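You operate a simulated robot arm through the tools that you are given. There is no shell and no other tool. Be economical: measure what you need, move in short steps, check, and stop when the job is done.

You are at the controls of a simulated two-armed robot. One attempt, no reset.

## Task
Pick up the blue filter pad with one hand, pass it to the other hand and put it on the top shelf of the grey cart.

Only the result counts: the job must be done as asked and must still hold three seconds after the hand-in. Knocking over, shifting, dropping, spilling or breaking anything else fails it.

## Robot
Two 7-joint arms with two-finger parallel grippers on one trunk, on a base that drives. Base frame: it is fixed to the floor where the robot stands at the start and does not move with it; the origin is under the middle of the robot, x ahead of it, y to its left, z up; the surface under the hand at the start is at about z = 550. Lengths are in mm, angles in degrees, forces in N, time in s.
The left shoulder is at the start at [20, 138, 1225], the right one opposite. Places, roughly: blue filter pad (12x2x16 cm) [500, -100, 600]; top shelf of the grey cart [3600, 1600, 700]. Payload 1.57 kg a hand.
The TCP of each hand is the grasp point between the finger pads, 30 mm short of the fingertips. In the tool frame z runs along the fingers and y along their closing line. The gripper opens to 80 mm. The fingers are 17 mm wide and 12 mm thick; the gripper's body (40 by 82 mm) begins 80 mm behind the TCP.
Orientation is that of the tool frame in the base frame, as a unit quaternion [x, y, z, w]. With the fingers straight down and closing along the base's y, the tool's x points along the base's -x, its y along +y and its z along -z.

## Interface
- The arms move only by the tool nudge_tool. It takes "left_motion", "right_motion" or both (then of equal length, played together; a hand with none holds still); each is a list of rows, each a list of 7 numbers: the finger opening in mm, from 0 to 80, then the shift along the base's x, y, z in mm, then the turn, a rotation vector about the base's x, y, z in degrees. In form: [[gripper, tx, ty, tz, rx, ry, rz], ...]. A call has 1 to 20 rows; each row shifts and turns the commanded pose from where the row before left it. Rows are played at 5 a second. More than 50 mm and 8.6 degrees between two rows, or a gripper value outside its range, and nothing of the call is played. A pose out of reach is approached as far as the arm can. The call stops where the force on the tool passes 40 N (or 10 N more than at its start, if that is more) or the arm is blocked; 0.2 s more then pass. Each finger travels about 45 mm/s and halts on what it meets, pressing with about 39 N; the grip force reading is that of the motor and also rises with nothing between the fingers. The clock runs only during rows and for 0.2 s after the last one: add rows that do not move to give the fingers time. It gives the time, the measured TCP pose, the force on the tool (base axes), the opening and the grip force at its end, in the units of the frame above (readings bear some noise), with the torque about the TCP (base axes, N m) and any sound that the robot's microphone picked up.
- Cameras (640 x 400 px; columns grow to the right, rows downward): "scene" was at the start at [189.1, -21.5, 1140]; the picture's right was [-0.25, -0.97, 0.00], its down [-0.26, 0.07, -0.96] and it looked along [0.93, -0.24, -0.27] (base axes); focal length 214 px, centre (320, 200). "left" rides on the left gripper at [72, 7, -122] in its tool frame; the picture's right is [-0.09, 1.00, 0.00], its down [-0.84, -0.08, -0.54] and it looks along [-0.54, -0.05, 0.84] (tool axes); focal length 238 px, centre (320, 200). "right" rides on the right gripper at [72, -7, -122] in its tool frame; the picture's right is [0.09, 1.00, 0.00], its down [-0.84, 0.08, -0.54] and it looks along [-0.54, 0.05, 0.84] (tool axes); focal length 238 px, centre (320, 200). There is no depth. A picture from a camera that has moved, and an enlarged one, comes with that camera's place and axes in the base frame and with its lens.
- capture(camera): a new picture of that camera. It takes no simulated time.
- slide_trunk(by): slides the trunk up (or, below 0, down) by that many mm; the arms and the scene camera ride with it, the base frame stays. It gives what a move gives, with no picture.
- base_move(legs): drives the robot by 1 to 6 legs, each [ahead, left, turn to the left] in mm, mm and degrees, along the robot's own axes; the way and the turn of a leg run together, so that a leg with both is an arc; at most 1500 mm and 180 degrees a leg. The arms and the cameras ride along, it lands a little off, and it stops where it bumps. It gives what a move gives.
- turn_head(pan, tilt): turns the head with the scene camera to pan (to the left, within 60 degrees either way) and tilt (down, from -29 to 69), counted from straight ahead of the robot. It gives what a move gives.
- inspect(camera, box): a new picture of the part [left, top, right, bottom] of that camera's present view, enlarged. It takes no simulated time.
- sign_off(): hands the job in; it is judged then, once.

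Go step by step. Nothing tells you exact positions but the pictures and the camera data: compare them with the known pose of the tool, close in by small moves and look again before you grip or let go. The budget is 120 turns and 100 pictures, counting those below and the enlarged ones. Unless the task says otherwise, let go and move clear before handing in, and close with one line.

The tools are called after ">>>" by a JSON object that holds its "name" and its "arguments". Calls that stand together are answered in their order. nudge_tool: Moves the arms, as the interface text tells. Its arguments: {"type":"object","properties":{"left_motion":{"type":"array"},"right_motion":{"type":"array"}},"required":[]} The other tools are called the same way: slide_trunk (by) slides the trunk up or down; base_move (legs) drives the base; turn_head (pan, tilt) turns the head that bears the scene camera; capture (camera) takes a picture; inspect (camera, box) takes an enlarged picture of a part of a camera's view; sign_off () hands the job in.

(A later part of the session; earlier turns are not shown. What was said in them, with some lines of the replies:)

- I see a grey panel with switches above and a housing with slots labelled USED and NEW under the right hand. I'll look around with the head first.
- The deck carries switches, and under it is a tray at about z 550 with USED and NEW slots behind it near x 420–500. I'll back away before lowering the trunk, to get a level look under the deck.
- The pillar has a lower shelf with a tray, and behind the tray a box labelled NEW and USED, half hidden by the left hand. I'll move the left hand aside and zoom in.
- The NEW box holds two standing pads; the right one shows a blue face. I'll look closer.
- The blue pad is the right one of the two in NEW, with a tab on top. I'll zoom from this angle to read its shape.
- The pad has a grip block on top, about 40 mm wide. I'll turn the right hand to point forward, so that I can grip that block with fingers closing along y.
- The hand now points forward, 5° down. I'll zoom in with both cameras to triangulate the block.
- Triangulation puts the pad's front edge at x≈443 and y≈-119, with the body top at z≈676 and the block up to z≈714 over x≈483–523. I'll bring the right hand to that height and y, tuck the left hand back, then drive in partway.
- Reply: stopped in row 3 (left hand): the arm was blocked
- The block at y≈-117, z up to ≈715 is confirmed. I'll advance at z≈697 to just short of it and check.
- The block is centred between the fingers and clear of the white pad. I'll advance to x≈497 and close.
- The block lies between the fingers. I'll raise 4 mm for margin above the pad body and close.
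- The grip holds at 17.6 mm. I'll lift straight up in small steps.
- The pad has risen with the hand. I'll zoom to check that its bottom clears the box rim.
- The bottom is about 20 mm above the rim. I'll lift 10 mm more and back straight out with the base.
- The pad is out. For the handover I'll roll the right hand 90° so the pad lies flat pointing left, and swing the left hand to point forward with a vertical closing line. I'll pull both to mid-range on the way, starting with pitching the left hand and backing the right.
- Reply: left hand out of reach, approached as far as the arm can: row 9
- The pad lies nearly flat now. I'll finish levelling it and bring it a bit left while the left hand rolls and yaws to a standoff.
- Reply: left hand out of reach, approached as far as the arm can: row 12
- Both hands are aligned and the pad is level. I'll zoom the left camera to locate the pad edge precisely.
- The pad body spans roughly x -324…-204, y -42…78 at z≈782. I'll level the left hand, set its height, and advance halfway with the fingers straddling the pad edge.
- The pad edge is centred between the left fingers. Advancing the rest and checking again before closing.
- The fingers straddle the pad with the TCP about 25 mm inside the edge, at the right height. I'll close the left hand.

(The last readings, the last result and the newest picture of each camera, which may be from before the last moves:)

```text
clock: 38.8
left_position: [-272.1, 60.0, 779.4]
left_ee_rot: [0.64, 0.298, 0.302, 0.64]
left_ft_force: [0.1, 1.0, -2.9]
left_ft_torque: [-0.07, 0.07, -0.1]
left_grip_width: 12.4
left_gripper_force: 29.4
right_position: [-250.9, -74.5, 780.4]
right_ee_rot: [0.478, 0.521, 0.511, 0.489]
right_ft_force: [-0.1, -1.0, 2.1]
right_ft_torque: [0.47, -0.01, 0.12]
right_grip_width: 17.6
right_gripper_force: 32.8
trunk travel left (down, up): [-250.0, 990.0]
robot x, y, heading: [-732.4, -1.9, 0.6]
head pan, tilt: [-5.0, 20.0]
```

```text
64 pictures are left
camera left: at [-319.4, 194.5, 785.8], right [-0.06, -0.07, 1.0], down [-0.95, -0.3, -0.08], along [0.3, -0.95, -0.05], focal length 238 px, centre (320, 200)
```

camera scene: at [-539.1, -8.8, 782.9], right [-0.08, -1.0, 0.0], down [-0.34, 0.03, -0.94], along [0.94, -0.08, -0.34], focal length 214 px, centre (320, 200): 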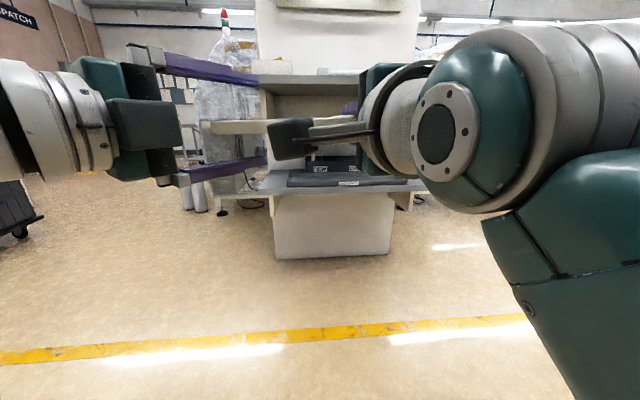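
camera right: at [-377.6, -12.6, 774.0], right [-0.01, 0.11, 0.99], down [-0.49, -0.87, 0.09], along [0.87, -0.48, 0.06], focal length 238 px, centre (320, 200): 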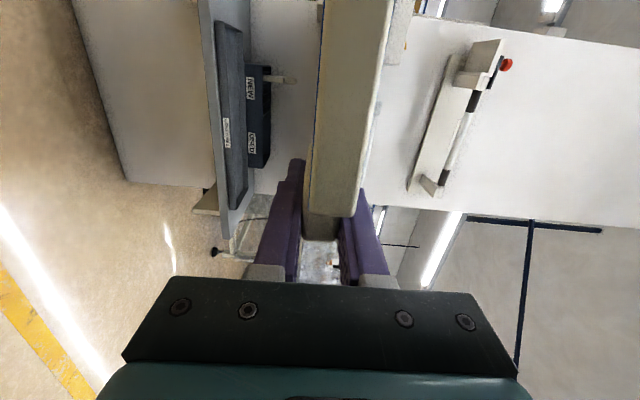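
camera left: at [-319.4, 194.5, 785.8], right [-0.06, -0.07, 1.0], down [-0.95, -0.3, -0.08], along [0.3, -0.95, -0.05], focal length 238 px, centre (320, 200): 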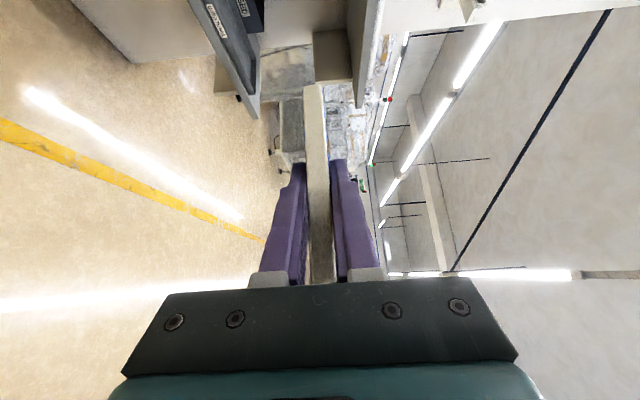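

The left hand holds the pad at 12.4 mm. I'll open the right hand and slide it out sideways to the right.

>>> {"name": "nudge_tool", "arguments": {"right_motion": [[30, 0, 0, 0, 0, 0, 0], [50, 0, 0, 0, 0, 0, 0], [50, 0, 0, 0, 0, 0, 0], [50, 0, 0, 0, 0, 0, 0], [50, 0, -15, 0, 0, 0, 0], [50, 0, -25, 0, 0, 0, 0], [50, 0, -30, 0, 0, 0, 0], [50, 0, -30, 0, 0, 0, 0], [50, -10, -30, 0, 0, 0, 0], [50, -10, -30, 0, 0, 0, 0], [50, 0, 0, 0, 0, 0, 0]]}}

>>> {"name": "capture", "arguments": {"camera": "scene"}}

>>> {"name": "capture", "arguments": {"camera": "left"}}

```text
clock: 41.2
left_position: [-270.9, 60.7, 780.0]
left_ee_rot: [0.64, 0.298, 0.303, 0.64]
left_ft_force: [0.8, 0.4, -0.9]
left_ft_torque: [0.03, -0.01, -0.03]
left_grip_width: 12.3
left_gripper_force: 29.5
right_position: [-272.6, -216.1, 793.8]
right_ee_rot: [0.497, 0.5, 0.541, 0.458]
right_ft_force: [0.3, 0.0, -0.4]
right_ft_torque: [0.0, 0.04, -0.02]
right_grip_width: 49.8
right_gripper_force: 0.0
trunk travel left (down, up): [-250.0, 990.0]
robot x, y, heading: [-727.9, -6.2, 0.5]
head pan, tilt: [-5.0, 20.0]
```

```text
63 pictures are left
camera scene: at [-539.1, -8.3, 782.9], right [-0.08, -1.0, 0.0], down [-0.34, 0.03, -0.94], along [0.94, -0.08, -0.34], focal length 214 px, centre (320, 200)
```

scene: 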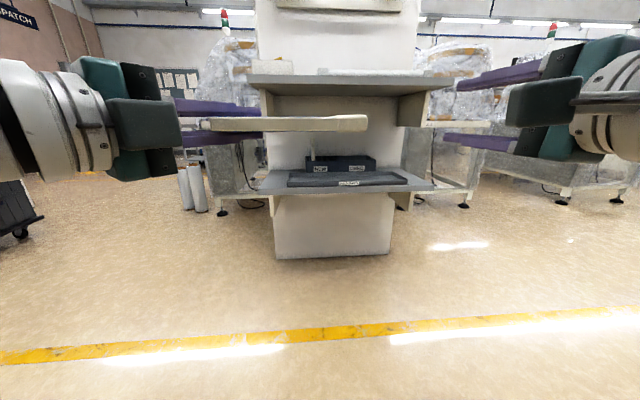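

```text
62 pictures are left
camera left: at [-319.3, 194.9, 786.2], right [-0.06, -0.07, 1.0], down [-0.95, -0.3, -0.08], along [0.3, -0.95, -0.05], focal length 238 px, centre (320, 200)
```

left: 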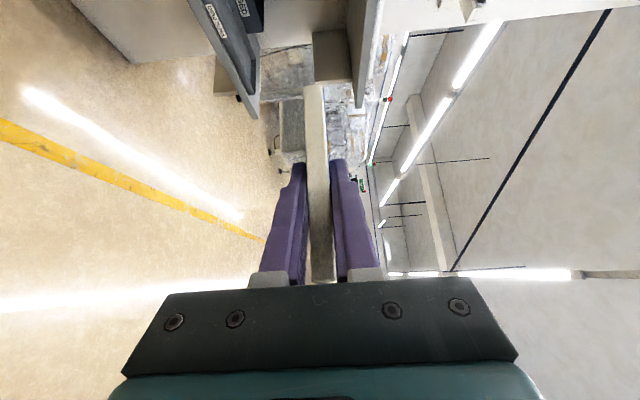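

The handover is complete. Next I'll look for the cart to the front-left.

>>> {"name": "turn_head", "arguments": {"pan": 35, "tilt": 5}}

>>> {"name": "capture", "arguments": {"camera": "scene"}}

```text
clock: 42.2
left_position: [-271.8, 59.9, 780.6]
left_ee_rot: [0.64, 0.298, 0.302, 0.641]
left_ft_force: [-0.3, -0.1, 1.0]
left_ft_torque: [0.05, 0.01, -0.03]
left_grip_width: 12.4
left_gripper_force: 29.5
right_position: [-272.4, -216.9, 792.6]
right_ee_rot: [0.496, 0.501, 0.541, 0.458]
right_ft_force: [0.0, 0.7, -0.3]
right_ft_torque: [0.01, -0.01, -0.03]
right_grip_width: 49.9
right_gripper_force: 0.1
trunk travel left (down, up): [-250.0, 990.0]
robot x, y, heading: [-732.6, -0.6, 0.5]
head pan, tilt: [35.0, 5.0]
```

```text
61 pictures are left
camera scene: at [-557.1, 51.8, 807.2], right [0.58, -0.82, 0.0], down [-0.07, -0.05, -1.0], along [0.81, 0.58, -0.09], focal length 214 px, centre (320, 200)
```

scene: 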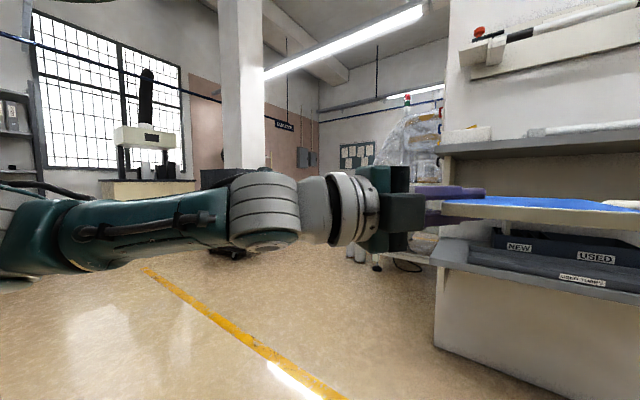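

The cart should be beyond the Cell 5 equipment, through the gap between the white rolls (about 1350, 970) and the crate stack (about 860, 2220). I'll check the floor on the left before driving.

>>> {"name": "turn_head", "arguments": {"pan": 60, "tilt": 15}}

>>> {"name": "capture", "arguments": {"camera": "scene"}}

```text
clock: 43.1
left_position: [-270.6, 59.9, 778.4]
left_ee_rot: [0.64, 0.298, 0.302, 0.64]
left_ft_force: [0.6, -0.2, -0.4]
left_ft_torque: [0.03, -0.03, 0.0]
left_grip_width: 12.3
left_gripper_force: 29.6
right_position: [-273.8, -216.7, 792.5]
right_ee_rot: [0.497, 0.5, 0.541, 0.458]
right_ft_force: [-0.2, -0.9, -0.2]
right_ft_torque: [-0.02, -0.01, -0.01]
right_grip_width: 50.3
right_gripper_force: 0.0
trunk travel left (down, up): [-250.0, 990.0]
robot x, y, heading: [-731.9, -5.1, 0.4]
head pan, tilt: [60.0, 15.0]
```

```text
60 pictures are left
camera scene: at [-585.8, 79.9, 791.0], right [0.87, -0.49, 0.0], down [-0.13, -0.22, -0.97], along [0.48, 0.84, -0.26], focal length 214 px, centre (320, 200)
```

scene: 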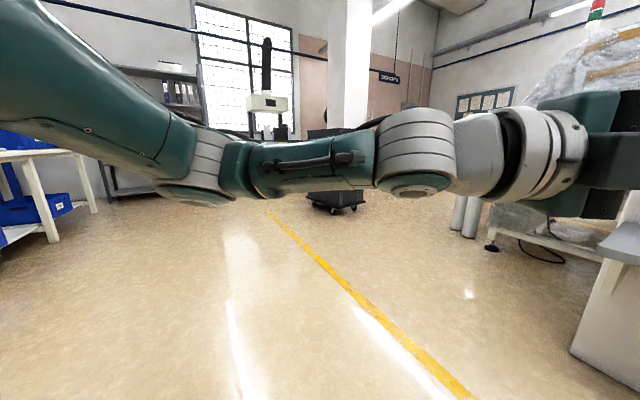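

The left side is clear for more than 2 m. I'll drive left 1500 and look ahead.

>>> {"name": "base_move", "arguments": {"legs": [[0, 1500, 0]]}}

>>> {"name": "turn_head", "arguments": {"pan": 0, "tilt": 10}}

>>> {"name": "capture", "arguments": {"camera": "scene"}}

```text
clock: 50.6
left_position: [-299.7, 1579.6, 780.4]
left_ee_rot: [0.637, 0.305, 0.309, 0.637]
left_ft_force: [-0.2, -0.3, 0.7]
left_ft_torque: [0.05, -0.03, -0.05]
left_grip_width: 12.6
left_gripper_force: 30.2
right_position: [-294.9, 1301.4, 792.7]
right_ee_rot: [0.492, 0.506, 0.546, 0.452]
right_ft_force: [0.6, -0.5, 0.4]
right_ft_torque: [0.01, -0.01, 0.02]
right_grip_width: 50.2
right_gripper_force: 0.0
trunk travel left (down, up): [-250.0, 990.0]
robot x, y, heading: [-754.6, 1502.0, 1.7]
head pan, tilt: [60.0, 15.0]
```

```text
clock: 51.9
left_position: [-299.2, 1578.0, 779.4]
left_ee_rot: [0.637, 0.304, 0.309, 0.638]
left_ft_force: [-0.3, 0.3, -0.5]
left_ft_torque: [-0.01, 0.01, -0.03]
left_grip_width: 12.2
left_gripper_force: 29.0
right_position: [-294.7, 1302.8, 793.7]
right_ee_rot: [0.492, 0.506, 0.546, 0.452]
right_ft_force: [0.0, 0.2, 0.5]
right_ft_torque: [0.01, 0.0, 0.0]
right_grip_width: 50.1
right_gripper_force: 0.1
trunk travel left (down, up): [-250.0, 990.0]
robot x, y, heading: [-753.2, 1504.9, 1.7]
head pan, tilt: [0.0, 10.0]
```

```text
59 pictures are left
camera scene: at [-565.2, 1511.9, 799.1], right [0.03, -1.0, 0.0], down [-0.17, 0.0, -0.98], along [0.98, 0.03, -0.17], focal length 214 px, centre (320, 200)
```

scene: 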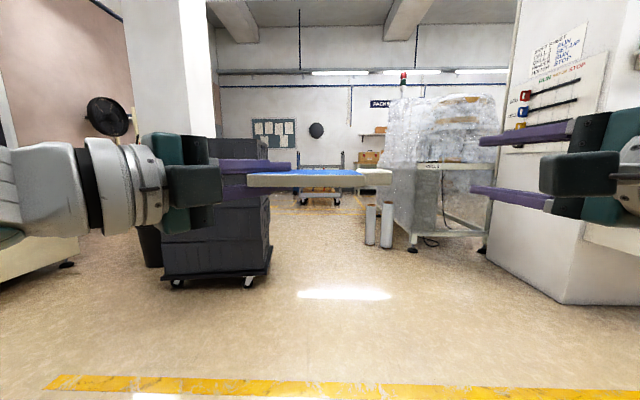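

The grey cart is straight ahead, and the passage between crates (y≥1926) and rolls (y≤1108) is about 800 mm wide. I'll raise the trunk so the elbows pass above the crates, straighten the heading, and advance partway.

>>> {"name": "slide_trunk", "arguments": {"by": 350}}

>>> {"name": "base_move", "arguments": {"legs": [[0, 0, -1.7], [1000, 0, 0]]}}

>>> {"name": "turn_head", "arguments": {"pan": 0, "tilt": 25}}

>>> {"name": "capture", "arguments": {"camera": "scene"}}

```text
clock: 55.3
left_position: [-299.2, 1577.9, 1130.3]
left_ee_rot: [0.637, 0.304, 0.309, 0.637]
left_ft_force: [-0.4, 0.4, -1.0]
left_ft_torque: [0.04, -0.02, 0.01]
left_grip_width: 12.4
left_gripper_force: 29.4
right_position: [-294.9, 1302.8, 1143.2]
right_ee_rot: [0.491, 0.506, 0.545, 0.453]
right_ft_force: [-0.2, -0.5, 0.1]
right_ft_torque: [-0.05, 0.01, -0.02]
right_grip_width: 49.9
right_gripper_force: 0.0
trunk travel left (down, up): [-600.0, 640.0]
robot x, y, heading: [-758.8, 1502.3, 1.5]
head pan, tilt: [0.0, 10.0]
```

```text
clock: 60.8
left_position: [688.6, 1562.6, 1129.3]
left_ee_rot: [0.641, 0.295, 0.298, 0.642]
left_ft_force: [0.4, 0.2, -0.2]
left_ft_torque: [0.02, -0.01, 0.0]
left_grip_width: 12.3
left_gripper_force: 29.6
right_position: [684.3, 1287.3, 1142.0]
right_ee_rot: [0.498, 0.498, 0.539, 0.462]
right_ft_force: [-0.5, 0.5, -0.7]
right_ft_torque: [0.01, -0.04, 0.04]
right_grip_width: 50.1
right_gripper_force: 0.0
trunk travel left (down, up): [-600.0, 640.0]
robot x, y, heading: [226.3, 1506.2, -0.2]
head pan, tilt: [0.0, 10.0]
```

```text
clock: 61.6
left_position: [689.3, 1562.6, 1129.9]
left_ee_rot: [0.641, 0.296, 0.298, 0.642]
left_ft_force: [0.4, 1.0, -0.7]
left_ft_torque: [0.04, 0.0, -0.03]
left_grip_width: 12.3
left_gripper_force: 29.2
right_position: [684.9, 1285.6, 1142.9]
right_ee_rot: [0.499, 0.497, 0.539, 0.461]
right_ft_force: [1.0, 0.3, -0.3]
right_ft_torque: [0.02, -0.01, -0.02]
right_grip_width: 50.0
right_gripper_force: 0.1
trunk travel left (down, up): [-600.0, 640.0]
robot x, y, heading: [226.8, 1500.4, -0.1]
head pan, tilt: [0.0, 25.0]
```

```text
58 pictures are left
camera scene: at [419.3, 1504.0, 1124.8], right [0.0, -1.0, 0.0], down [-0.42, 0.0, -0.91], along [0.91, 0.0, -0.42], focal length 214 px, centre (320, 200)
```

scene: 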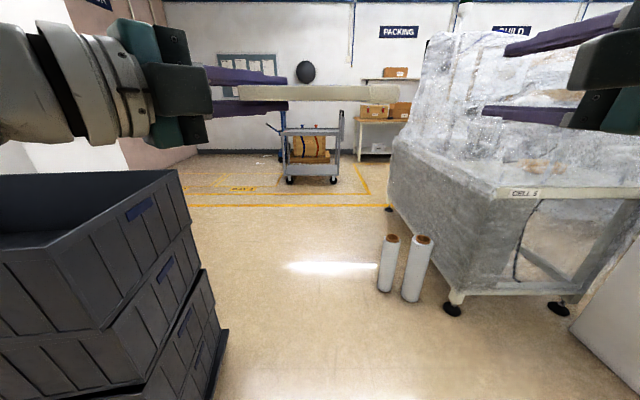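

The margins are about 420 mm each side, and the cart sits at x≈3480, y≈1300–1960 with its shelf at z≈750. Driving on 1500.

>>> {"name": "base_move", "arguments": {"legs": [[1500, 0, 0.2]]}}

>>> {"name": "capture", "arguments": {"camera": "scene"}}

```text
clock: 69.2
left_position: [2217.9, 1571.8, 1128.9]
left_ee_rot: [0.639, 0.299, 0.302, 0.641]
left_ft_force: [0.7, 0.6, -0.1]
left_ft_torque: [0.04, -0.01, -0.03]
left_grip_width: 12.6
left_gripper_force: 29.3
right_position: [2217.6, 1295.8, 1142.7]
right_ee_rot: [0.497, 0.5, 0.542, 0.458]
right_ft_force: [-0.3, 0.0, -0.6]
right_ft_torque: [0.06, -0.01, 0.0]
right_grip_width: 50.1
right_gripper_force: 0.1
trunk travel left (down, up): [-600.0, 640.0]
robot x, y, heading: [1756.6, 1503.7, 0.4]
head pan, tilt: [0.0, 25.0]
```

```text
57 pictures are left
camera scene: at [1949.9, 1510.6, 1124.8], right [0.01, -1.0, 0.0], down [-0.42, 0.0, -0.91], along [0.91, 0.01, -0.42], focal length 214 px, centre (320, 200)
```

scene: 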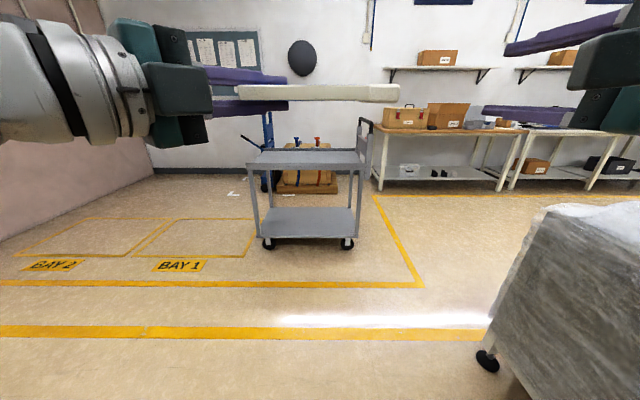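

The cart's top shelf is empty, at roughly x 3430–3900, y 1245–2030, z≈720. I'll lift the right hand out of the way and drive closer.

>>> {"name": "nudge_tool", "arguments": {"right_motion": [[50, -10, -5, 30, 0, 0, 0], [50, -15, -5, 30, 0, 0, 0], [50, -15, -5, 30, 0, 0, 0], [50, -15, -5, 30, 0, 0, 0], [50, -15, -5, 30, 0, 0, 0], [50, 0, 0, 0, 0, 0, 0]]}}

>>> {"name": "base_move", "arguments": {"legs": [[1000, 0, -0.4]]}}

>>> {"name": "turn_head", "arguments": {"pan": 0, "tilt": 40}}

>>> {"name": "capture", "arguments": {"camera": "scene"}}

```text
clock: 70.6
left_position: [2217.9, 1572.5, 1129.2]
left_ee_rot: [0.641, 0.299, 0.302, 0.64]
left_ft_force: [0.1, -0.8, -0.6]
left_ft_torque: [0.0, -0.04, 0.0]
left_grip_width: 12.3
left_gripper_force: 29.6
right_position: [2164.5, 1271.9, 1240.0]
right_ee_rot: [0.527, 0.534, 0.51, 0.421]
right_ft_force: [-1.0, 0.2, 0.0]
right_ft_torque: [-0.01, -0.01, -0.03]
right_grip_width: 50.0
right_gripper_force: 0.0
right hand out of reach, approached as far as the arm can: row 4, 5
trunk travel left (down, up): [-600.0, 640.0]
robot x, y, heading: [1757.8, 1506.4, 0.8]
head pan, tilt: [0.0, 25.0]
stopped in row 6 (right hand): the arm was blocked; the commanded pose is now the measured one
```

```text
clock: 75.7
left_position: [3196.2, 1581.8, 1128.7]
left_ee_rot: [0.64, 0.299, 0.302, 0.64]
left_ft_force: [-0.2, 0.1, -0.4]
left_ft_torque: [0.01, 0.04, -0.02]
left_grip_width: 12.5
left_gripper_force: 29.8
right_position: [3142.9, 1281.7, 1241.8]
right_ee_rot: [0.527, 0.534, 0.51, 0.421]
right_ft_force: [-0.6, 0.6, -0.5]
right_ft_torque: [0.02, 0.02, 0.06]
right_grip_width: 50.3
right_gripper_force: 0.1
trunk travel left (down, up): [-600.0, 640.0]
robot x, y, heading: [2737.2, 1513.7, 0.7]
head pan, tilt: [0.0, 25.0]
```

```text
clock: 76.4
left_position: [3195.7, 1581.8, 1130.2]
left_ee_rot: [0.64, 0.299, 0.302, 0.64]
left_ft_force: [-0.3, 0.2, -1.3]
left_ft_torque: [0.05, 0.01, 0.02]
left_grip_width: 12.4
left_gripper_force: 29.7
right_position: [3142.5, 1281.3, 1239.4]
right_ee_rot: [0.528, 0.534, 0.509, 0.42]
right_ft_force: [0.6, 1.3, -0.5]
right_ft_torque: [-0.01, 0.0, 0.02]
right_grip_width: 50.1
right_gripper_force: 0.1
trunk travel left (down, up): [-600.0, 640.0]
robot x, y, heading: [2736.0, 1514.9, 0.8]
head pan, tilt: [0.0, 40.0]
```

```text
56 pictures are left
camera scene: at [2920.7, 1519.6, 1101.5], right [0.01, -1.0, 0.0], down [-0.64, -0.01, -0.77], along [0.77, 0.01, -0.64], focal length 214 px, centre (320, 200)
```

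scene: 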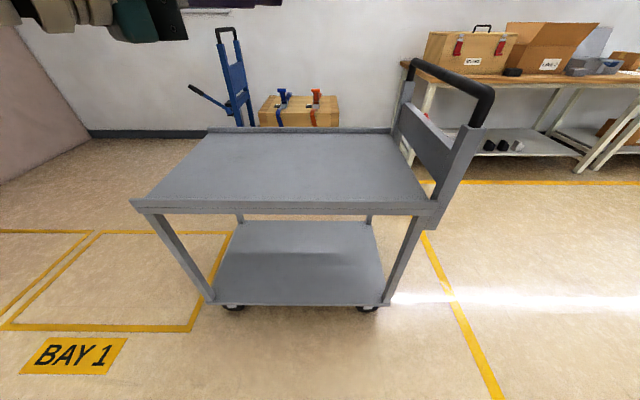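

The shelf is empty with front edge at x≈3390, z≈705, spanning y≈1200–2050. I'll drive 260 closer, then pitch the left hand 13° down and reach out 60 mm while still high above.

>>> {"name": "base_move", "arguments": {"legs": [[260, 0, -0.7]]}}

>>> {"name": "nudge_tool", "arguments": {"left_motion": [[5, 15, 0, 0, 4.2, 5, 0], [5, 15, 0, 0, 4.2, 5, 0], [5, 15, 0, 0, 0, 0, 0], [5, 15, 0, 0, 0, 0, 0], [5, 0, 0, 0, 0, 0, 0], [5, 0, 0, 0, 0, 0, 0]]}}

>>> {"name": "slide_trunk", "arguments": {"by": -250}}

>>> {"name": "capture", "arguments": {"camera": "scene"}}

>>> {"name": "capture", "arguments": {"camera": "left"}}

```text
clock: 78.3
left_position: [3455.5, 1575.7, 1129.5]
left_ee_rot: [0.642, 0.295, 0.298, 0.642]
left_ft_force: [-0.2, 0.0, -0.6]
left_ft_torque: [0.05, 0.03, 0.04]
left_grip_width: 12.3
left_gripper_force: 29.6
right_position: [3397.8, 1276.3, 1240.1]
right_ee_rot: [0.531, 0.531, 0.506, 0.424]
right_ft_force: [-0.6, -0.1, 0.3]
right_ft_torque: [0.01, -0.02, 0.03]
right_grip_width: 49.8
right_gripper_force: 0.1
trunk travel left (down, up): [-600.0, 640.0]
robot x, y, heading: [2997.3, 1516.5, -0.2]
head pan, tilt: [0.0, 40.0]
```

```text
clock: 79.7
left_position: [3514.3, 1577.2, 1130.1]
left_ee_rot: [0.711, 0.326, 0.262, 0.565]
left_ft_force: [0.3, -0.1, -0.2]
left_ft_torque: [0.0, 0.03, 0.04]
left_grip_width: 12.7
left_gripper_force: 29.0
right_position: [3397.2, 1276.9, 1239.2]
right_ee_rot: [0.531, 0.532, 0.506, 0.423]
right_ft_force: [-0.2, 0.1, 0.8]
right_ft_torque: [-0.01, 0.0, 0.02]
right_grip_width: 50.0
right_gripper_force: 0.1
trunk travel left (down, up): [-600.0, 640.0]
robot x, y, heading: [3000.1, 1516.4, -0.4]
head pan, tilt: [0.0, 40.0]
```

```text
clock: 82.3
left_position: [3514.1, 1576.5, 879.3]
left_ee_rot: [0.71, 0.327, 0.262, 0.566]
left_ft_force: [0.0, 0.3, -1.2]
left_ft_torque: [0.04, 0.0, 0.02]
left_grip_width: 12.2
left_gripper_force: 29.5
right_position: [3397.4, 1276.1, 988.6]
right_ee_rot: [0.531, 0.531, 0.506, 0.424]
right_ft_force: [0.0, 0.1, 0.2]
right_ft_torque: [-0.02, -0.02, 0.01]
right_grip_width: 50.0
right_gripper_force: 0.0
trunk travel left (down, up): [-350.0, 890.0]
robot x, y, heading: [2998.0, 1519.9, -0.4]
head pan, tilt: [0.0, 40.0]
```

```text
55 pictures are left
camera scene: at [3178.7, 1518.0, 851.5], right [0.0, -1.0, 0.0], down [-0.64, 0.0, -0.77], along [0.77, 0.0, -0.64], focal length 214 px, centre (320, 200)
```

scene: 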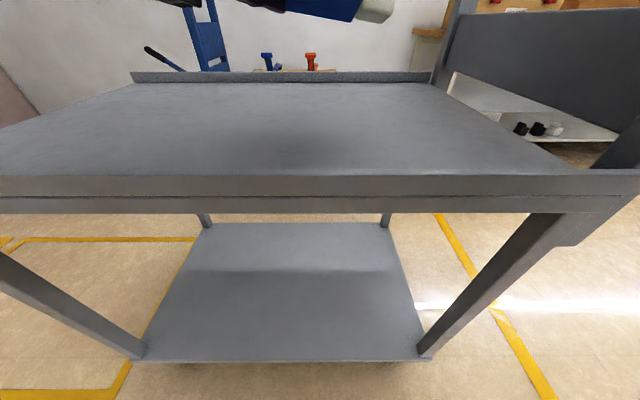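

```text
54 pictures are left
camera left: at [3471.3, 1708.8, 913.6], right [0.11, -0.22, 0.97], down [-0.96, -0.28, 0.04], along [0.27, -0.93, -0.24], focal length 238 px, centre (320, 200)
```

left: 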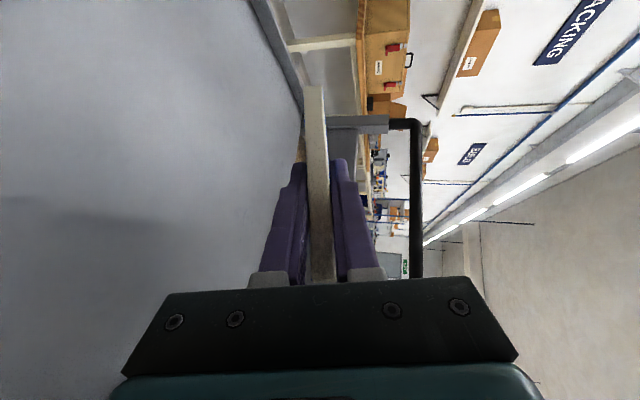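

The hand is over the shelf at z 879. I'll lower 90 mm and tilt the head to see the remaining gap.

>>> {"name": "slide_trunk", "arguments": {"by": -90}}

>>> {"name": "turn_head", "arguments": {"pan": 0, "tilt": 15}}

>>> {"name": "capture", "arguments": {"camera": "scene"}}

>>> {"name": "capture", "arguments": {"camera": "left"}}

```text
clock: 83.5
left_position: [3515.5, 1577.0, 790.9]
left_ee_rot: [0.71, 0.326, 0.262, 0.566]
left_ft_force: [0.9, -0.5, -0.1]
left_ft_torque: [0.03, -0.01, -0.03]
left_grip_width: 12.3
left_gripper_force: 29.3
right_position: [3397.4, 1275.8, 900.5]
right_ee_rot: [0.532, 0.531, 0.506, 0.424]
right_ft_force: [-0.2, 0.3, -0.3]
right_ft_torque: [-0.03, 0.02, 0.0]
right_grip_width: 50.1
right_gripper_force: 0.0
trunk travel left (down, up): [-260.0, 980.0]
robot x, y, heading: [2996.0, 1514.4, -0.3]
head pan, tilt: [0.0, 40.0]
```

```text
clock: 84.4
left_position: [3515.0, 1576.3, 789.3]
left_ee_rot: [0.71, 0.327, 0.262, 0.566]
left_ft_force: [-0.2, -1.1, -0.9]
left_ft_torque: [0.03, -0.02, -0.01]
left_grip_width: 12.3
left_gripper_force: 29.4
right_position: [3397.4, 1277.1, 899.9]
right_ee_rot: [0.531, 0.532, 0.506, 0.424]
right_ft_force: [-0.1, 0.3, 0.6]
right_ft_torque: [0.04, -0.02, 0.02]
right_grip_width: 50.2
right_gripper_force: 0.0
trunk travel left (down, up): [-260.0, 980.0]
robot x, y, heading: [2993.2, 1514.7, -0.1]
head pan, tilt: [0.0, 15.0]
```

```text
53 pictures are left
camera scene: at [3187.0, 1517.9, 800.9], right [0.0, -1.0, 0.0], down [-0.26, 0.0, -0.97], along [0.97, 0.0, -0.26], focal length 214 px, centre (320, 200)
```

scene: 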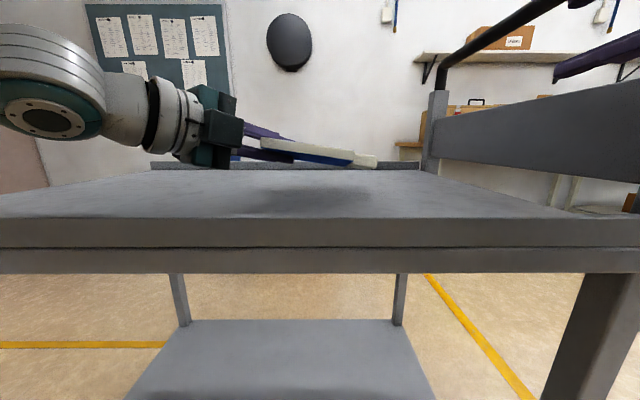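

```text
52 pictures are left
camera left: at [3471.2, 1708.7, 823.5], right [0.11, -0.22, 0.97], down [-0.96, -0.28, 0.04], along [0.27, -0.93, -0.24], focal length 238 px, centre (320, 200)
```

left: 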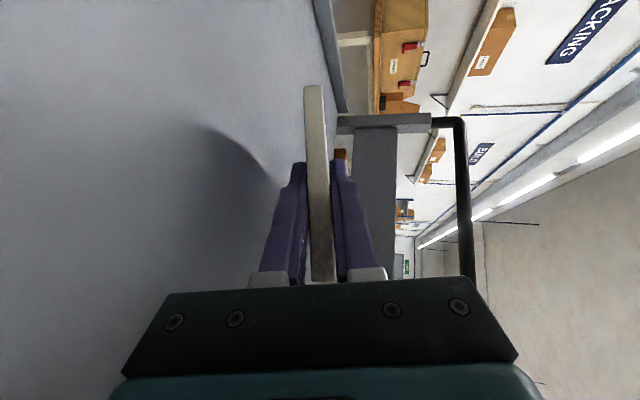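

The pad hovers with a gap of about 35–40 mm below its far corner. I'll lower 22 mm by arm and look again.

>>> {"name": "nudge_tool", "arguments": {"left_motion": [[5, 0, 0, -6, 0, 0, 0], [5, 0, 0, -6, 0, 0, 0], [5, 0, 0, -5, 0, 0, 0], [5, 0, 0, -5, 0, 0, 0], [5, 0, 0, 0, 0, 0, 0]]}}

>>> {"name": "inspect", "arguments": {"camera": "scene", "box": [160, 90, 420, 250]}}

>>> {"name": "inspect", "arguments": {"camera": "left", "box": [160, 60, 420, 300]}}

```text
clock: 85.6
left_position: [3514.3, 1577.3, 768.1]
left_ee_rot: [0.71, 0.327, 0.262, 0.566]
left_ft_force: [0.1, -0.5, -0.4]
left_ft_torque: [0.0, -0.01, 0.0]
left_grip_width: 12.3
left_gripper_force: 29.7
right_position: [3397.4, 1276.4, 899.6]
right_ee_rot: [0.531, 0.531, 0.506, 0.424]
right_ft_force: [0.6, -0.5, 0.3]
right_ft_torque: [0.01, 0.05, 0.02]
right_grip_width: 50.2
right_gripper_force: 0.0
trunk travel left (down, up): [-260.0, 980.0]
robot x, y, heading: [2997.2, 1520.0, -0.1]
head pan, tilt: [0.0, 15.0]
```

```text
2.46 times, centred on (290, 170) of scene
camera zoom: at [3187.1, 1518.0, 801.0], right [0.0, -1.0, 0.0], down [-0.26, 0.0, -0.97], along [0.97, 0.0, -0.26], focal length 528 px, centre (394, 274)
```

zoom: 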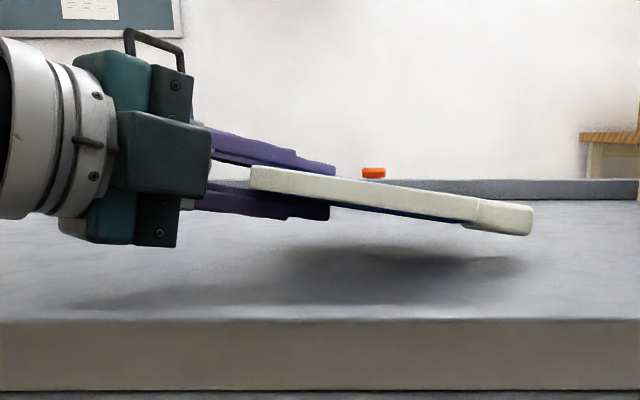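

```text
1.67 times, centred on (290, 180) of left
camera zoom: at [3471.4, 1708.7, 800.9], right [0.11, -0.22, 0.97], down [-0.96, -0.28, 0.04], along [0.27, -0.93, -0.24], focal length 397 px, centre (370, 233)
```

zoom: 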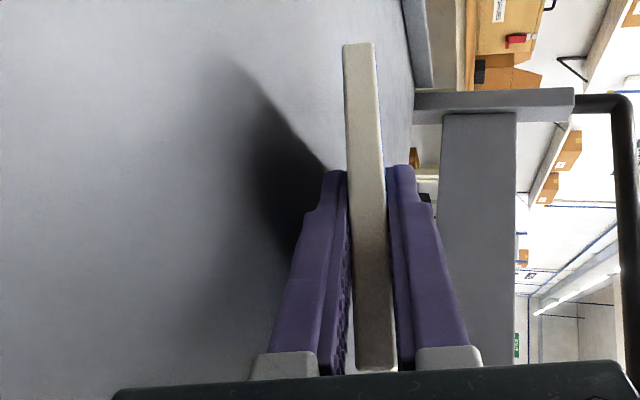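

There is a gap of about 20 mm under the tab end. I'll lower 12 mm, then check.

>>> {"name": "nudge_tool", "arguments": {"left_motion": [[5, 0, 0, -4, 0, 0, 0], [5, 0, 0, -4, 0, 0, 0], [5, 0, 0, -4, 0, 0, 0], [5, 0, 0, 0, 0, 0, 0]]}}

>>> {"name": "inspect", "arguments": {"camera": "scene", "box": [160, 90, 420, 250]}}

```text
clock: 86.6
left_position: [3514.8, 1577.7, 755.7]
left_ee_rot: [0.71, 0.327, 0.261, 0.566]
left_ft_force: [-0.5, 0.6, -0.5]
left_ft_torque: [0.0, -0.03, -0.03]
left_grip_width: 12.5
left_gripper_force: 29.5
right_position: [3397.7, 1277.7, 899.5]
right_ee_rot: [0.531, 0.531, 0.506, 0.424]
right_ft_force: [-0.6, 0.4, 0.4]
right_ft_torque: [-0.01, 0.0, -0.02]
right_grip_width: 50.2
right_gripper_force: 0.1
trunk travel left (down, up): [-260.0, 980.0]
robot x, y, heading: [2994.5, 1517.1, -0.2]
head pan, tilt: [0.0, 15.0]
```

```text
2.46 times, centred on (290, 170) of scene
camera zoom: at [3187.1, 1517.9, 801.0], right [0.0, -1.0, 0.0], down [-0.26, 0.0, -0.97], along [0.97, 0.0, -0.26], focal length 528 px, centre (394, 274)
```

zoom: 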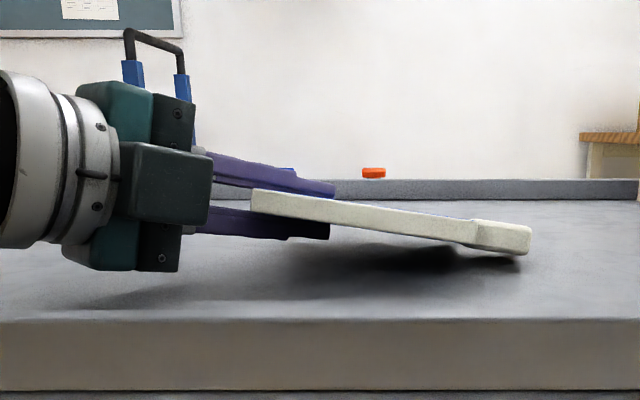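

The tab end is about 5 mm above the shelf and the gripper body about 13 mm clear. I'll lower gently until contact shows.

>>> {"name": "nudge_tool", "arguments": {"left_motion": [[5, 0, 0, -2, 0, 0, 0], [5, 0, 0, -2, 0, 0, 0], [5, 0, 0, 0, 0, 0, 0]]}}

>>> {"name": "inspect", "arguments": {"camera": "scene", "box": [160, 90, 420, 250]}}

```text
clock: 87.4
left_position: [3515.4, 1577.6, 752.5]
left_ee_rot: [0.71, 0.327, 0.262, 0.566]
left_ft_force: [-1.0, 2.1, 5.4]
left_ft_torque: [-0.64, -0.09, -0.12]
left_grip_width: 12.2
left_gripper_force: 29.8
right_position: [3396.2, 1277.8, 900.2]
right_ee_rot: [0.531, 0.531, 0.506, 0.424]
right_ft_force: [0.2, 0.7, -0.4]
right_ft_torque: [-0.04, 0.01, -0.01]
right_grip_width: 49.9
right_gripper_force: 0.1
trunk travel left (down, up): [-260.0, 980.0]
robot x, y, heading: [2995.3, 1515.9, -0.1]
head pan, tilt: [0.0, 15.0]
```

```text
2.46 times, centred on (290, 170) of scene
camera zoom: at [3187.4, 1518.2, 801.1], right [0.0, -1.0, 0.0], down [-0.26, 0.0, -0.97], along [0.97, 0.0, -0.26], focal length 528 px, centre (394, 274)
```

zoom: 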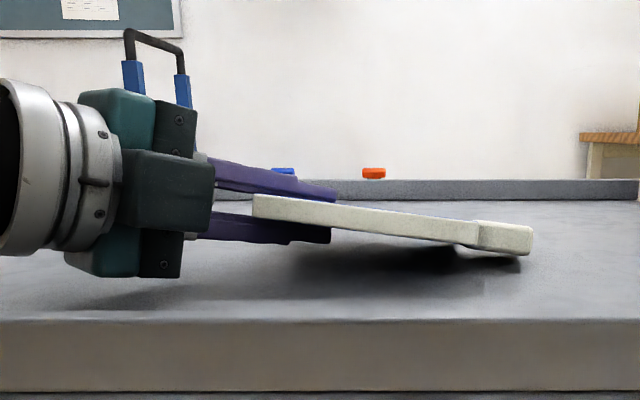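

Contact is made at 5 N, so the tab end rests on the shelf. I'll open slightly to 22 mm so the lower finger doesn't hit the shelf.

>>> {"name": "nudge_tool", "arguments": {"left_motion": [[16, 0, 0, 0, 0, 0, 0], [19, 0, 0, 0, 0, 0, 0], [22, 0, 0, 0, 0, 0, 0], [22, 0, 0, 0, 0, 0, 0]]}}

>>> {"name": "inspect", "arguments": {"camera": "scene", "box": [160, 90, 420, 250]}}

>>> {"name": "inspect", "arguments": {"camera": "left", "box": [160, 60, 420, 300]}}

```text
clock: 88.4
left_position: [3514.1, 1576.5, 750.9]
left_ee_rot: [0.711, 0.327, 0.261, 0.566]
left_ft_force: [0.9, -0.8, -1.0]
left_ft_torque: [0.02, 0.0, 0.01]
left_grip_width: 22.1
left_gripper_force: 0.5
right_position: [3398.7, 1276.9, 900.1]
right_ee_rot: [0.531, 0.531, 0.506, 0.424]
right_ft_force: [-0.3, 0.0, 0.3]
right_ft_torque: [-0.01, 0.0, 0.03]
right_grip_width: 50.0
right_gripper_force: 0.1
trunk travel left (down, up): [-260.0, 980.0]
robot x, y, heading: [2996.0, 1517.2, -0.2]
head pan, tilt: [0.0, 15.0]
```

```text
2.46 times, centred on (290, 170) of scene
camera zoom: at [3187.1, 1517.9, 801.0], right [0.0, -1.0, 0.0], down [-0.26, 0.0, -0.97], along [0.97, 0.0, -0.26], focal length 528 px, centre (394, 274)
```

zoom: 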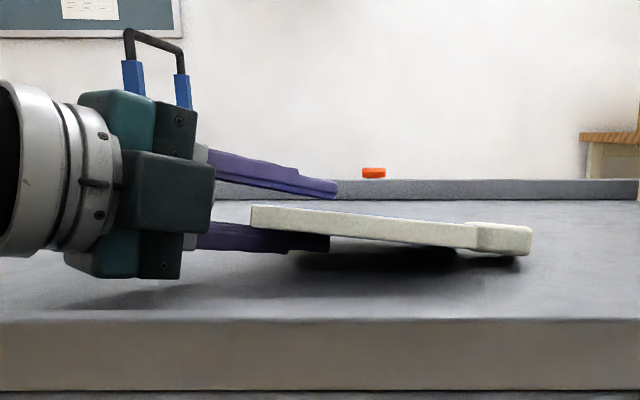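

```text
1.67 times, centred on (290, 180) of left
camera zoom: at [3471.2, 1708.5, 785.3], right [0.11, -0.22, 0.97], down [-0.96, -0.28, 0.04], along [0.26, -0.93, -0.24], focal length 397 px, centre (370, 233)
```

zoom: 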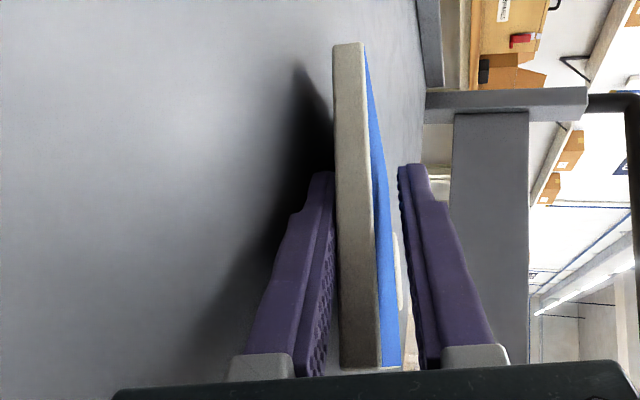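

The pad rests on the lower finger and its tab end. I'll withdraw level along the hand's axis and watch whether the pad stays.

>>> {"name": "nudge_tool", "arguments": {"left_motion": [[22, -6, 5, 0, 0, 0, 0], [22, -6, 5, 0, 0, 0, 0], [22, -6, 5, 0, 0, 0, 0], [22, -6, 5, 0, 0, 0, 0], [22, 0, 0, 0, 0, 0, 0]]}}

>>> {"name": "inspect", "arguments": {"camera": "scene", "box": [160, 90, 420, 250]}}

>>> {"name": "inspect", "arguments": {"camera": "left", "box": [160, 60, 420, 300]}}

```text
clock: 89.6
left_position: [3489.0, 1596.9, 751.9]
left_ee_rot: [0.711, 0.327, 0.261, 0.566]
left_ft_force: [0.2, 0.0, 0.3]
left_ft_torque: [0.0, -0.01, -0.02]
left_grip_width: 22.1
left_gripper_force: 0.1
right_position: [3397.8, 1276.4, 900.3]
right_ee_rot: [0.531, 0.531, 0.506, 0.424]
right_ft_force: [0.1, 1.5, -0.3]
right_ft_torque: [0.0, -0.01, 0.0]
right_grip_width: 49.9
right_gripper_force: 0.0
trunk travel left (down, up): [-260.0, 980.0]
robot x, y, heading: [2991.7, 1515.4, -0.1]
head pan, tilt: [0.0, 15.0]
```

```text
2.46 times, centred on (290, 170) of scene
camera zoom: at [3187.2, 1517.9, 801.0], right [0.0, -1.0, 0.0], down [-0.26, 0.0, -0.97], along [0.97, 0.0, -0.26], focal length 528 px, centre (394, 274)
```

zoom: 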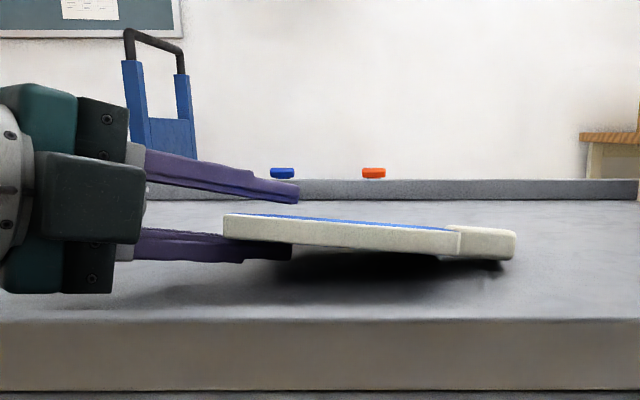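

```text
1.67 times, centred on (290, 180) of left
camera zoom: at [3446.9, 1728.9, 785.7], right [0.11, -0.22, 0.97], down [-0.96, -0.28, 0.04], along [0.27, -0.93, -0.24], focal length 397 px, centre (370, 233)
```

zoom: 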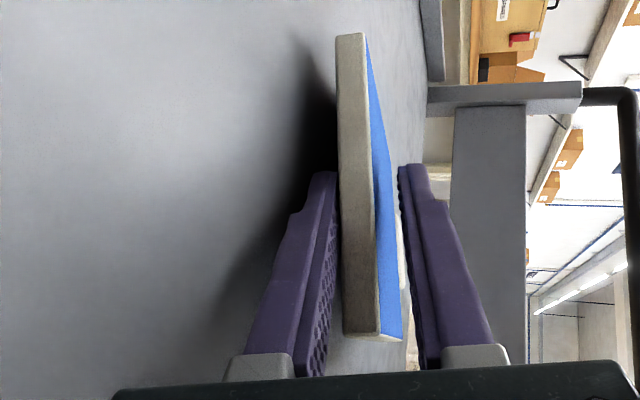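

The pad slid along a little, so I'll withdraw purely sideways (+y), where the shelf has plenty of room, instead of toward the front edge.

>>> {"name": "nudge_tool", "arguments": {"left_motion": [[22, 0, 15, 0, 0, 0, 0], [22, 0, 25, 0, 0, 0, 0], [22, 0, 25, 0, 0, 0, 0], [22, 0, 20, 0, 0, 0, 0], [22, 0, 0, 0, 0, 0, 0]]}}

>>> {"name": "capture", "arguments": {"camera": "scene"}}

>>> {"name": "capture", "arguments": {"camera": "left"}}

```text
clock: 90.8
left_position: [3493.5, 1681.2, 750.2]
left_ee_rot: [0.71, 0.326, 0.262, 0.566]
left_ft_force: [-0.2, 0.2, -0.3]
left_ft_torque: [-0.01, 0.0, 0.01]
left_grip_width: 22.4
left_gripper_force: 0.2
right_position: [3397.8, 1277.7, 899.3]
right_ee_rot: [0.531, 0.531, 0.506, 0.424]
right_ft_force: [0.1, 0.0, -0.5]
right_ft_torque: [0.03, 0.04, -0.01]
right_grip_width: 50.2
right_gripper_force: 0.0
trunk travel left (down, up): [-260.0, 980.0]
robot x, y, heading: [2995.6, 1518.8, -0.3]
head pan, tilt: [0.0, 15.0]
```

```text
43 pictures are left
camera scene: at [3187.1, 1517.7, 801.0], right [0.0, -1.0, 0.0], down [-0.26, 0.0, -0.97], along [0.97, 0.0, -0.26], focal length 214 px, centre (320, 200)
```

scene: 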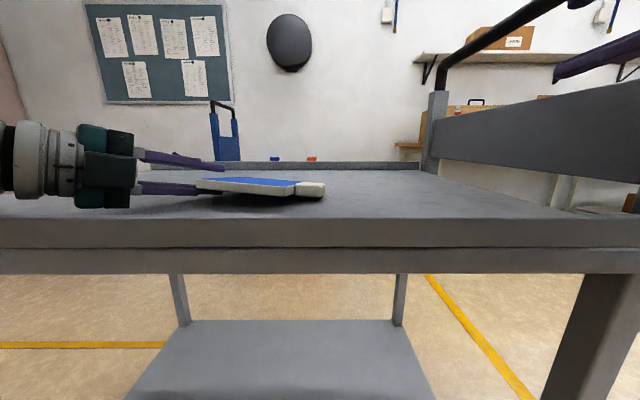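

```text
42 pictures are left
camera left: at [3449.2, 1813.6, 784.7], right [0.11, -0.22, 0.97], down [-0.96, -0.28, 0.04], along [0.26, -0.93, -0.24], focal length 238 px, centre (320, 200)
```

left: 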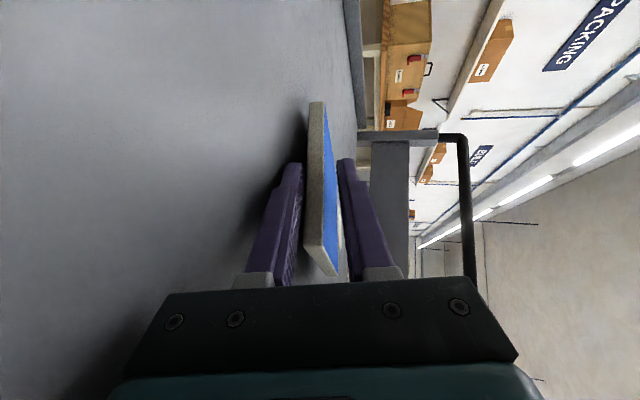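

The pad is being dragged by the lower finger. I'll use the closed right fingers to hold the tab end down lightly while the left hand slips out, so first I need to locate the tab precisely.

>>> {"name": "inspect", "arguments": {"camera": "scene", "box": [60, 100, 360, 240]}}

>>> {"name": "turn_head", "arguments": {"pan": 0, "tilt": 30}}

>>> {"name": "capture", "arguments": {"camera": "scene"}}

```text
2.13 times, centred on (210, 170) of scene
camera zoom: at [3187.1, 1517.7, 801.0], right [0.0, -1.0, 0.0], down [-0.26, 0.0, -0.97], along [0.97, 0.0, -0.26], focal length 458 px, centre (555, 264)
```

zoom: 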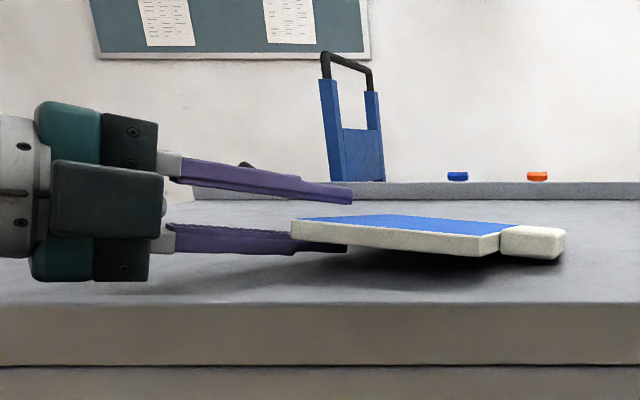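

```text
clock: 91.6
left_position: [3490.9, 1682.0, 751.5]
left_ee_rot: [0.711, 0.327, 0.261, 0.565]
left_ft_force: [-0.5, -0.1, 0.2]
left_ft_torque: [0.02, 0.01, -0.01]
left_grip_width: 22.1
left_gripper_force: 0.0
right_position: [3398.9, 1277.8, 899.9]
right_ee_rot: [0.531, 0.531, 0.506, 0.424]
right_ft_force: [0.0, -0.2, -0.6]
right_ft_torque: [-0.02, 0.02, 0.02]
right_grip_width: 50.1
right_gripper_force: 0.1
trunk travel left (down, up): [-260.0, 980.0]
robot x, y, heading: [2995.4, 1515.1, -0.3]
head pan, tilt: [0.0, 30.0]
```

```text
40 pictures are left
camera scene: at [3184.1, 1518.0, 776.9], right [0.0, -1.0, 0.0], down [-0.5, 0.0, -0.87], along [0.87, 0.0, -0.5], focal length 214 px, centre (320, 200)
```

scene: 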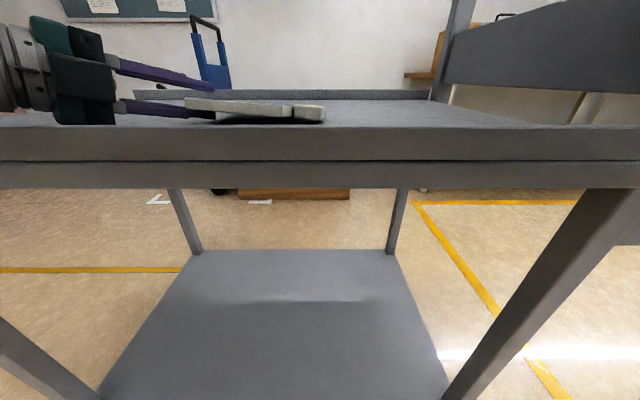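

The pad now overlaps the fingers by only ~30 mm and sits 100 mm inside the front edge, with 350 mm of shelf left on that side. I'll simply continue the sideways withdrawal.

>>> {"name": "nudge_tool", "arguments": {"left_motion": [[22, 0, 25, 0, 0, 0, 0], [22, 0, 25, 0, 0, 0, 0], [22, 0, 25, 0, 0, 0, 0], [22, 0, 0, 0, 0, 0, 0]]}}

>>> {"name": "turn_head", "arguments": {"pan": 15, "tilt": 12}}

>>> {"name": "capture", "arguments": {"camera": "scene"}}

>>> {"name": "capture", "arguments": {"camera": "left"}}

```text
clock: 92.6
left_position: [3493.1, 1755.9, 750.5]
left_ee_rot: [0.71, 0.326, 0.261, 0.566]
left_ft_force: [0.4, -0.3, 0.5]
left_ft_torque: [-0.01, 0.03, 0.0]
left_grip_width: 22.0
left_gripper_force: 0.2
right_position: [3397.0, 1276.5, 899.5]
right_ee_rot: [0.531, 0.531, 0.506, 0.424]
right_ft_force: [1.1, -0.2, 0.0]
right_ft_torque: [0.02, 0.04, 0.0]
right_grip_width: 49.8
right_gripper_force: 0.0
trunk travel left (down, up): [-260.0, 980.0]
robot x, y, heading: [2995.1, 1513.1, 0.1]
head pan, tilt: [0.0, 30.0]
```

```text
clock: 93.4
left_position: [3493.8, 1755.6, 751.7]
left_ee_rot: [0.71, 0.327, 0.262, 0.566]
left_ft_force: [-1.0, 0.5, -1.2]
left_ft_torque: [0.04, 0.03, 0.03]
left_grip_width: 22.1
left_gripper_force: 0.1
right_position: [3397.9, 1276.8, 900.7]
right_ee_rot: [0.531, 0.531, 0.506, 0.424]
right_ft_force: [0.7, 0.9, -0.2]
right_ft_torque: [0.01, 0.04, -0.01]
right_grip_width: 50.2
right_gripper_force: 0.0
trunk travel left (down, up): [-260.0, 980.0]
robot x, y, heading: [2995.0, 1516.3, -0.0]
head pan, tilt: [15.0, 12.0]
```

```text
39 pictures are left
camera scene: at [3183.9, 1542.0, 805.8], right [0.26, -0.97, 0.0], down [-0.2, -0.05, -0.98], along [0.95, 0.25, -0.21], focal length 214 px, centre (320, 200)
```

scene: 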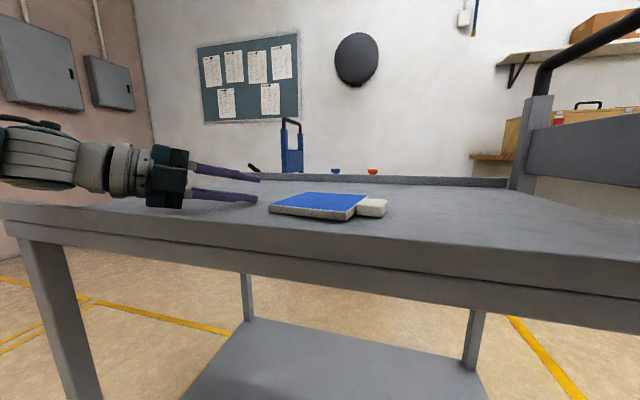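

```text
38 pictures are left
camera left: at [3449.2, 1887.8, 785.0], right [0.11, -0.22, 0.97], down [-0.96, -0.28, 0.04], along [0.26, -0.93, -0.24], focal length 238 px, centre (320, 200)
```

left: 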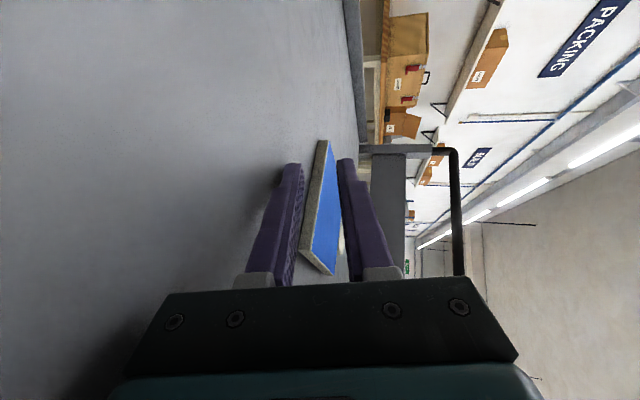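

The pad lies flat on the shelf, free of the fingers. I'll raise the hands straight up, back off, and verify.

>>> {"name": "nudge_tool", "arguments": {"left_motion": [[22, 0, 15, 5, 0, 0, 0], [22, 0, 10, 20, 0, 0, 0], [22, 0, 0, 30, 0, 0, 0]]}}

>>> {"name": "slide_trunk", "arguments": {"by": 200}}

>>> {"name": "base_move", "arguments": {"legs": [[-350, 0, 0]]}}

>>> {"name": "turn_head", "arguments": {"pan": 5, "tilt": 25}}

>>> {"name": "capture", "arguments": {"camera": "scene"}}

```text
clock: 94.2
left_position: [3491.9, 1781.6, 807.4]
left_ee_rot: [0.71, 0.327, 0.262, 0.566]
left_ft_force: [0.4, 0.3, 0.1]
left_ft_torque: [-0.01, -0.04, -0.02]
left_grip_width: 21.9
left_gripper_force: 0.0
right_position: [3398.3, 1277.7, 899.6]
right_ee_rot: [0.531, 0.531, 0.506, 0.424]
right_ft_force: [0.0, -0.5, -0.8]
right_ft_torque: [-0.03, -0.01, 0.0]
right_grip_width: 50.0
right_gripper_force: 0.0
trunk travel left (down, up): [-260.0, 980.0]
robot x, y, heading: [2995.8, 1518.0, -0.4]
head pan, tilt: [15.0, 12.0]
```

```text
clock: 96.4
left_position: [3491.4, 1780.4, 1006.7]
left_ee_rot: [0.71, 0.327, 0.262, 0.566]
left_ft_force: [-1.3, 0.2, -0.6]
left_ft_torque: [-0.02, -0.01, -0.01]
left_grip_width: 21.9
left_gripper_force: 0.0
right_position: [3397.7, 1276.1, 1098.8]
right_ee_rot: [0.531, 0.531, 0.506, 0.423]
right_ft_force: [-0.5, 0.7, 0.0]
right_ft_torque: [0.03, -0.05, -0.03]
right_grip_width: 50.0
right_gripper_force: 0.1
trunk travel left (down, up): [-460.0, 780.0]
robot x, y, heading: [2998.1, 1519.0, -0.2]
head pan, tilt: [15.0, 12.0]
```

```text
clock: 98.6
left_position: [3139.0, 1782.2, 1007.3]
left_ee_rot: [0.71, 0.328, 0.262, 0.566]
left_ft_force: [-0.4, -0.2, -0.1]
left_ft_torque: [0.0, 0.01, -0.03]
left_grip_width: 22.4
left_gripper_force: 0.1
right_position: [3046.0, 1277.1, 1099.0]
right_ee_rot: [0.531, 0.532, 0.505, 0.424]
right_ft_force: [-1.9, 0.1, -0.8]
right_ft_torque: [-0.01, 0.01, 0.02]
right_grip_width: 50.0
right_gripper_force: 0.0
trunk travel left (down, up): [-460.0, 780.0]
robot x, y, heading: [2642.4, 1515.8, -0.2]
head pan, tilt: [15.0, 12.0]
```

```text
clock: 99.4
left_position: [3140.1, 1782.6, 1006.8]
left_ee_rot: [0.71, 0.327, 0.262, 0.566]
left_ft_force: [0.2, -0.1, 0.6]
left_ft_torque: [0.0, 0.0, 0.0]
left_grip_width: 21.9
left_gripper_force: 0.1
right_position: [3046.5, 1278.1, 1099.6]
right_ee_rot: [0.532, 0.531, 0.506, 0.423]
right_ft_force: [-0.2, 0.1, 0.7]
right_ft_torque: [0.01, -0.04, -0.03]
right_grip_width: 50.2
right_gripper_force: 0.1
trunk travel left (down, up): [-460.0, 780.0]
robot x, y, heading: [2647.3, 1516.4, -0.3]
head pan, tilt: [5.0, 25.0]
```

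```text
37 pictures are left
camera scene: at [2833.5, 1527.2, 984.8], right [0.09, -1.0, 0.0], down [-0.42, -0.04, -0.91], along [0.9, 0.08, -0.42], focal length 214 px, centre (320, 200)
```

scene: 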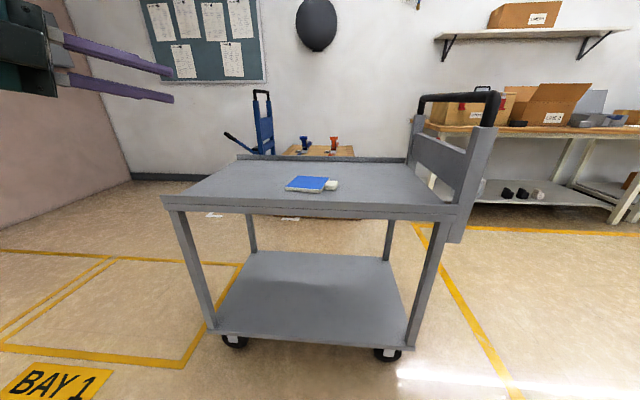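

The blue pad lies flat on the cart's top shelf, and the hands and base are clear. I'm handing in.

>>> {"name": "sign_off", "arguments": {}}

```text
The job is handed in.
```

The right hand picked up the blue filter pad and passed it to the left, which laid it flat on the grey cart's top shelf. I saw nothing else knocked or shifted.
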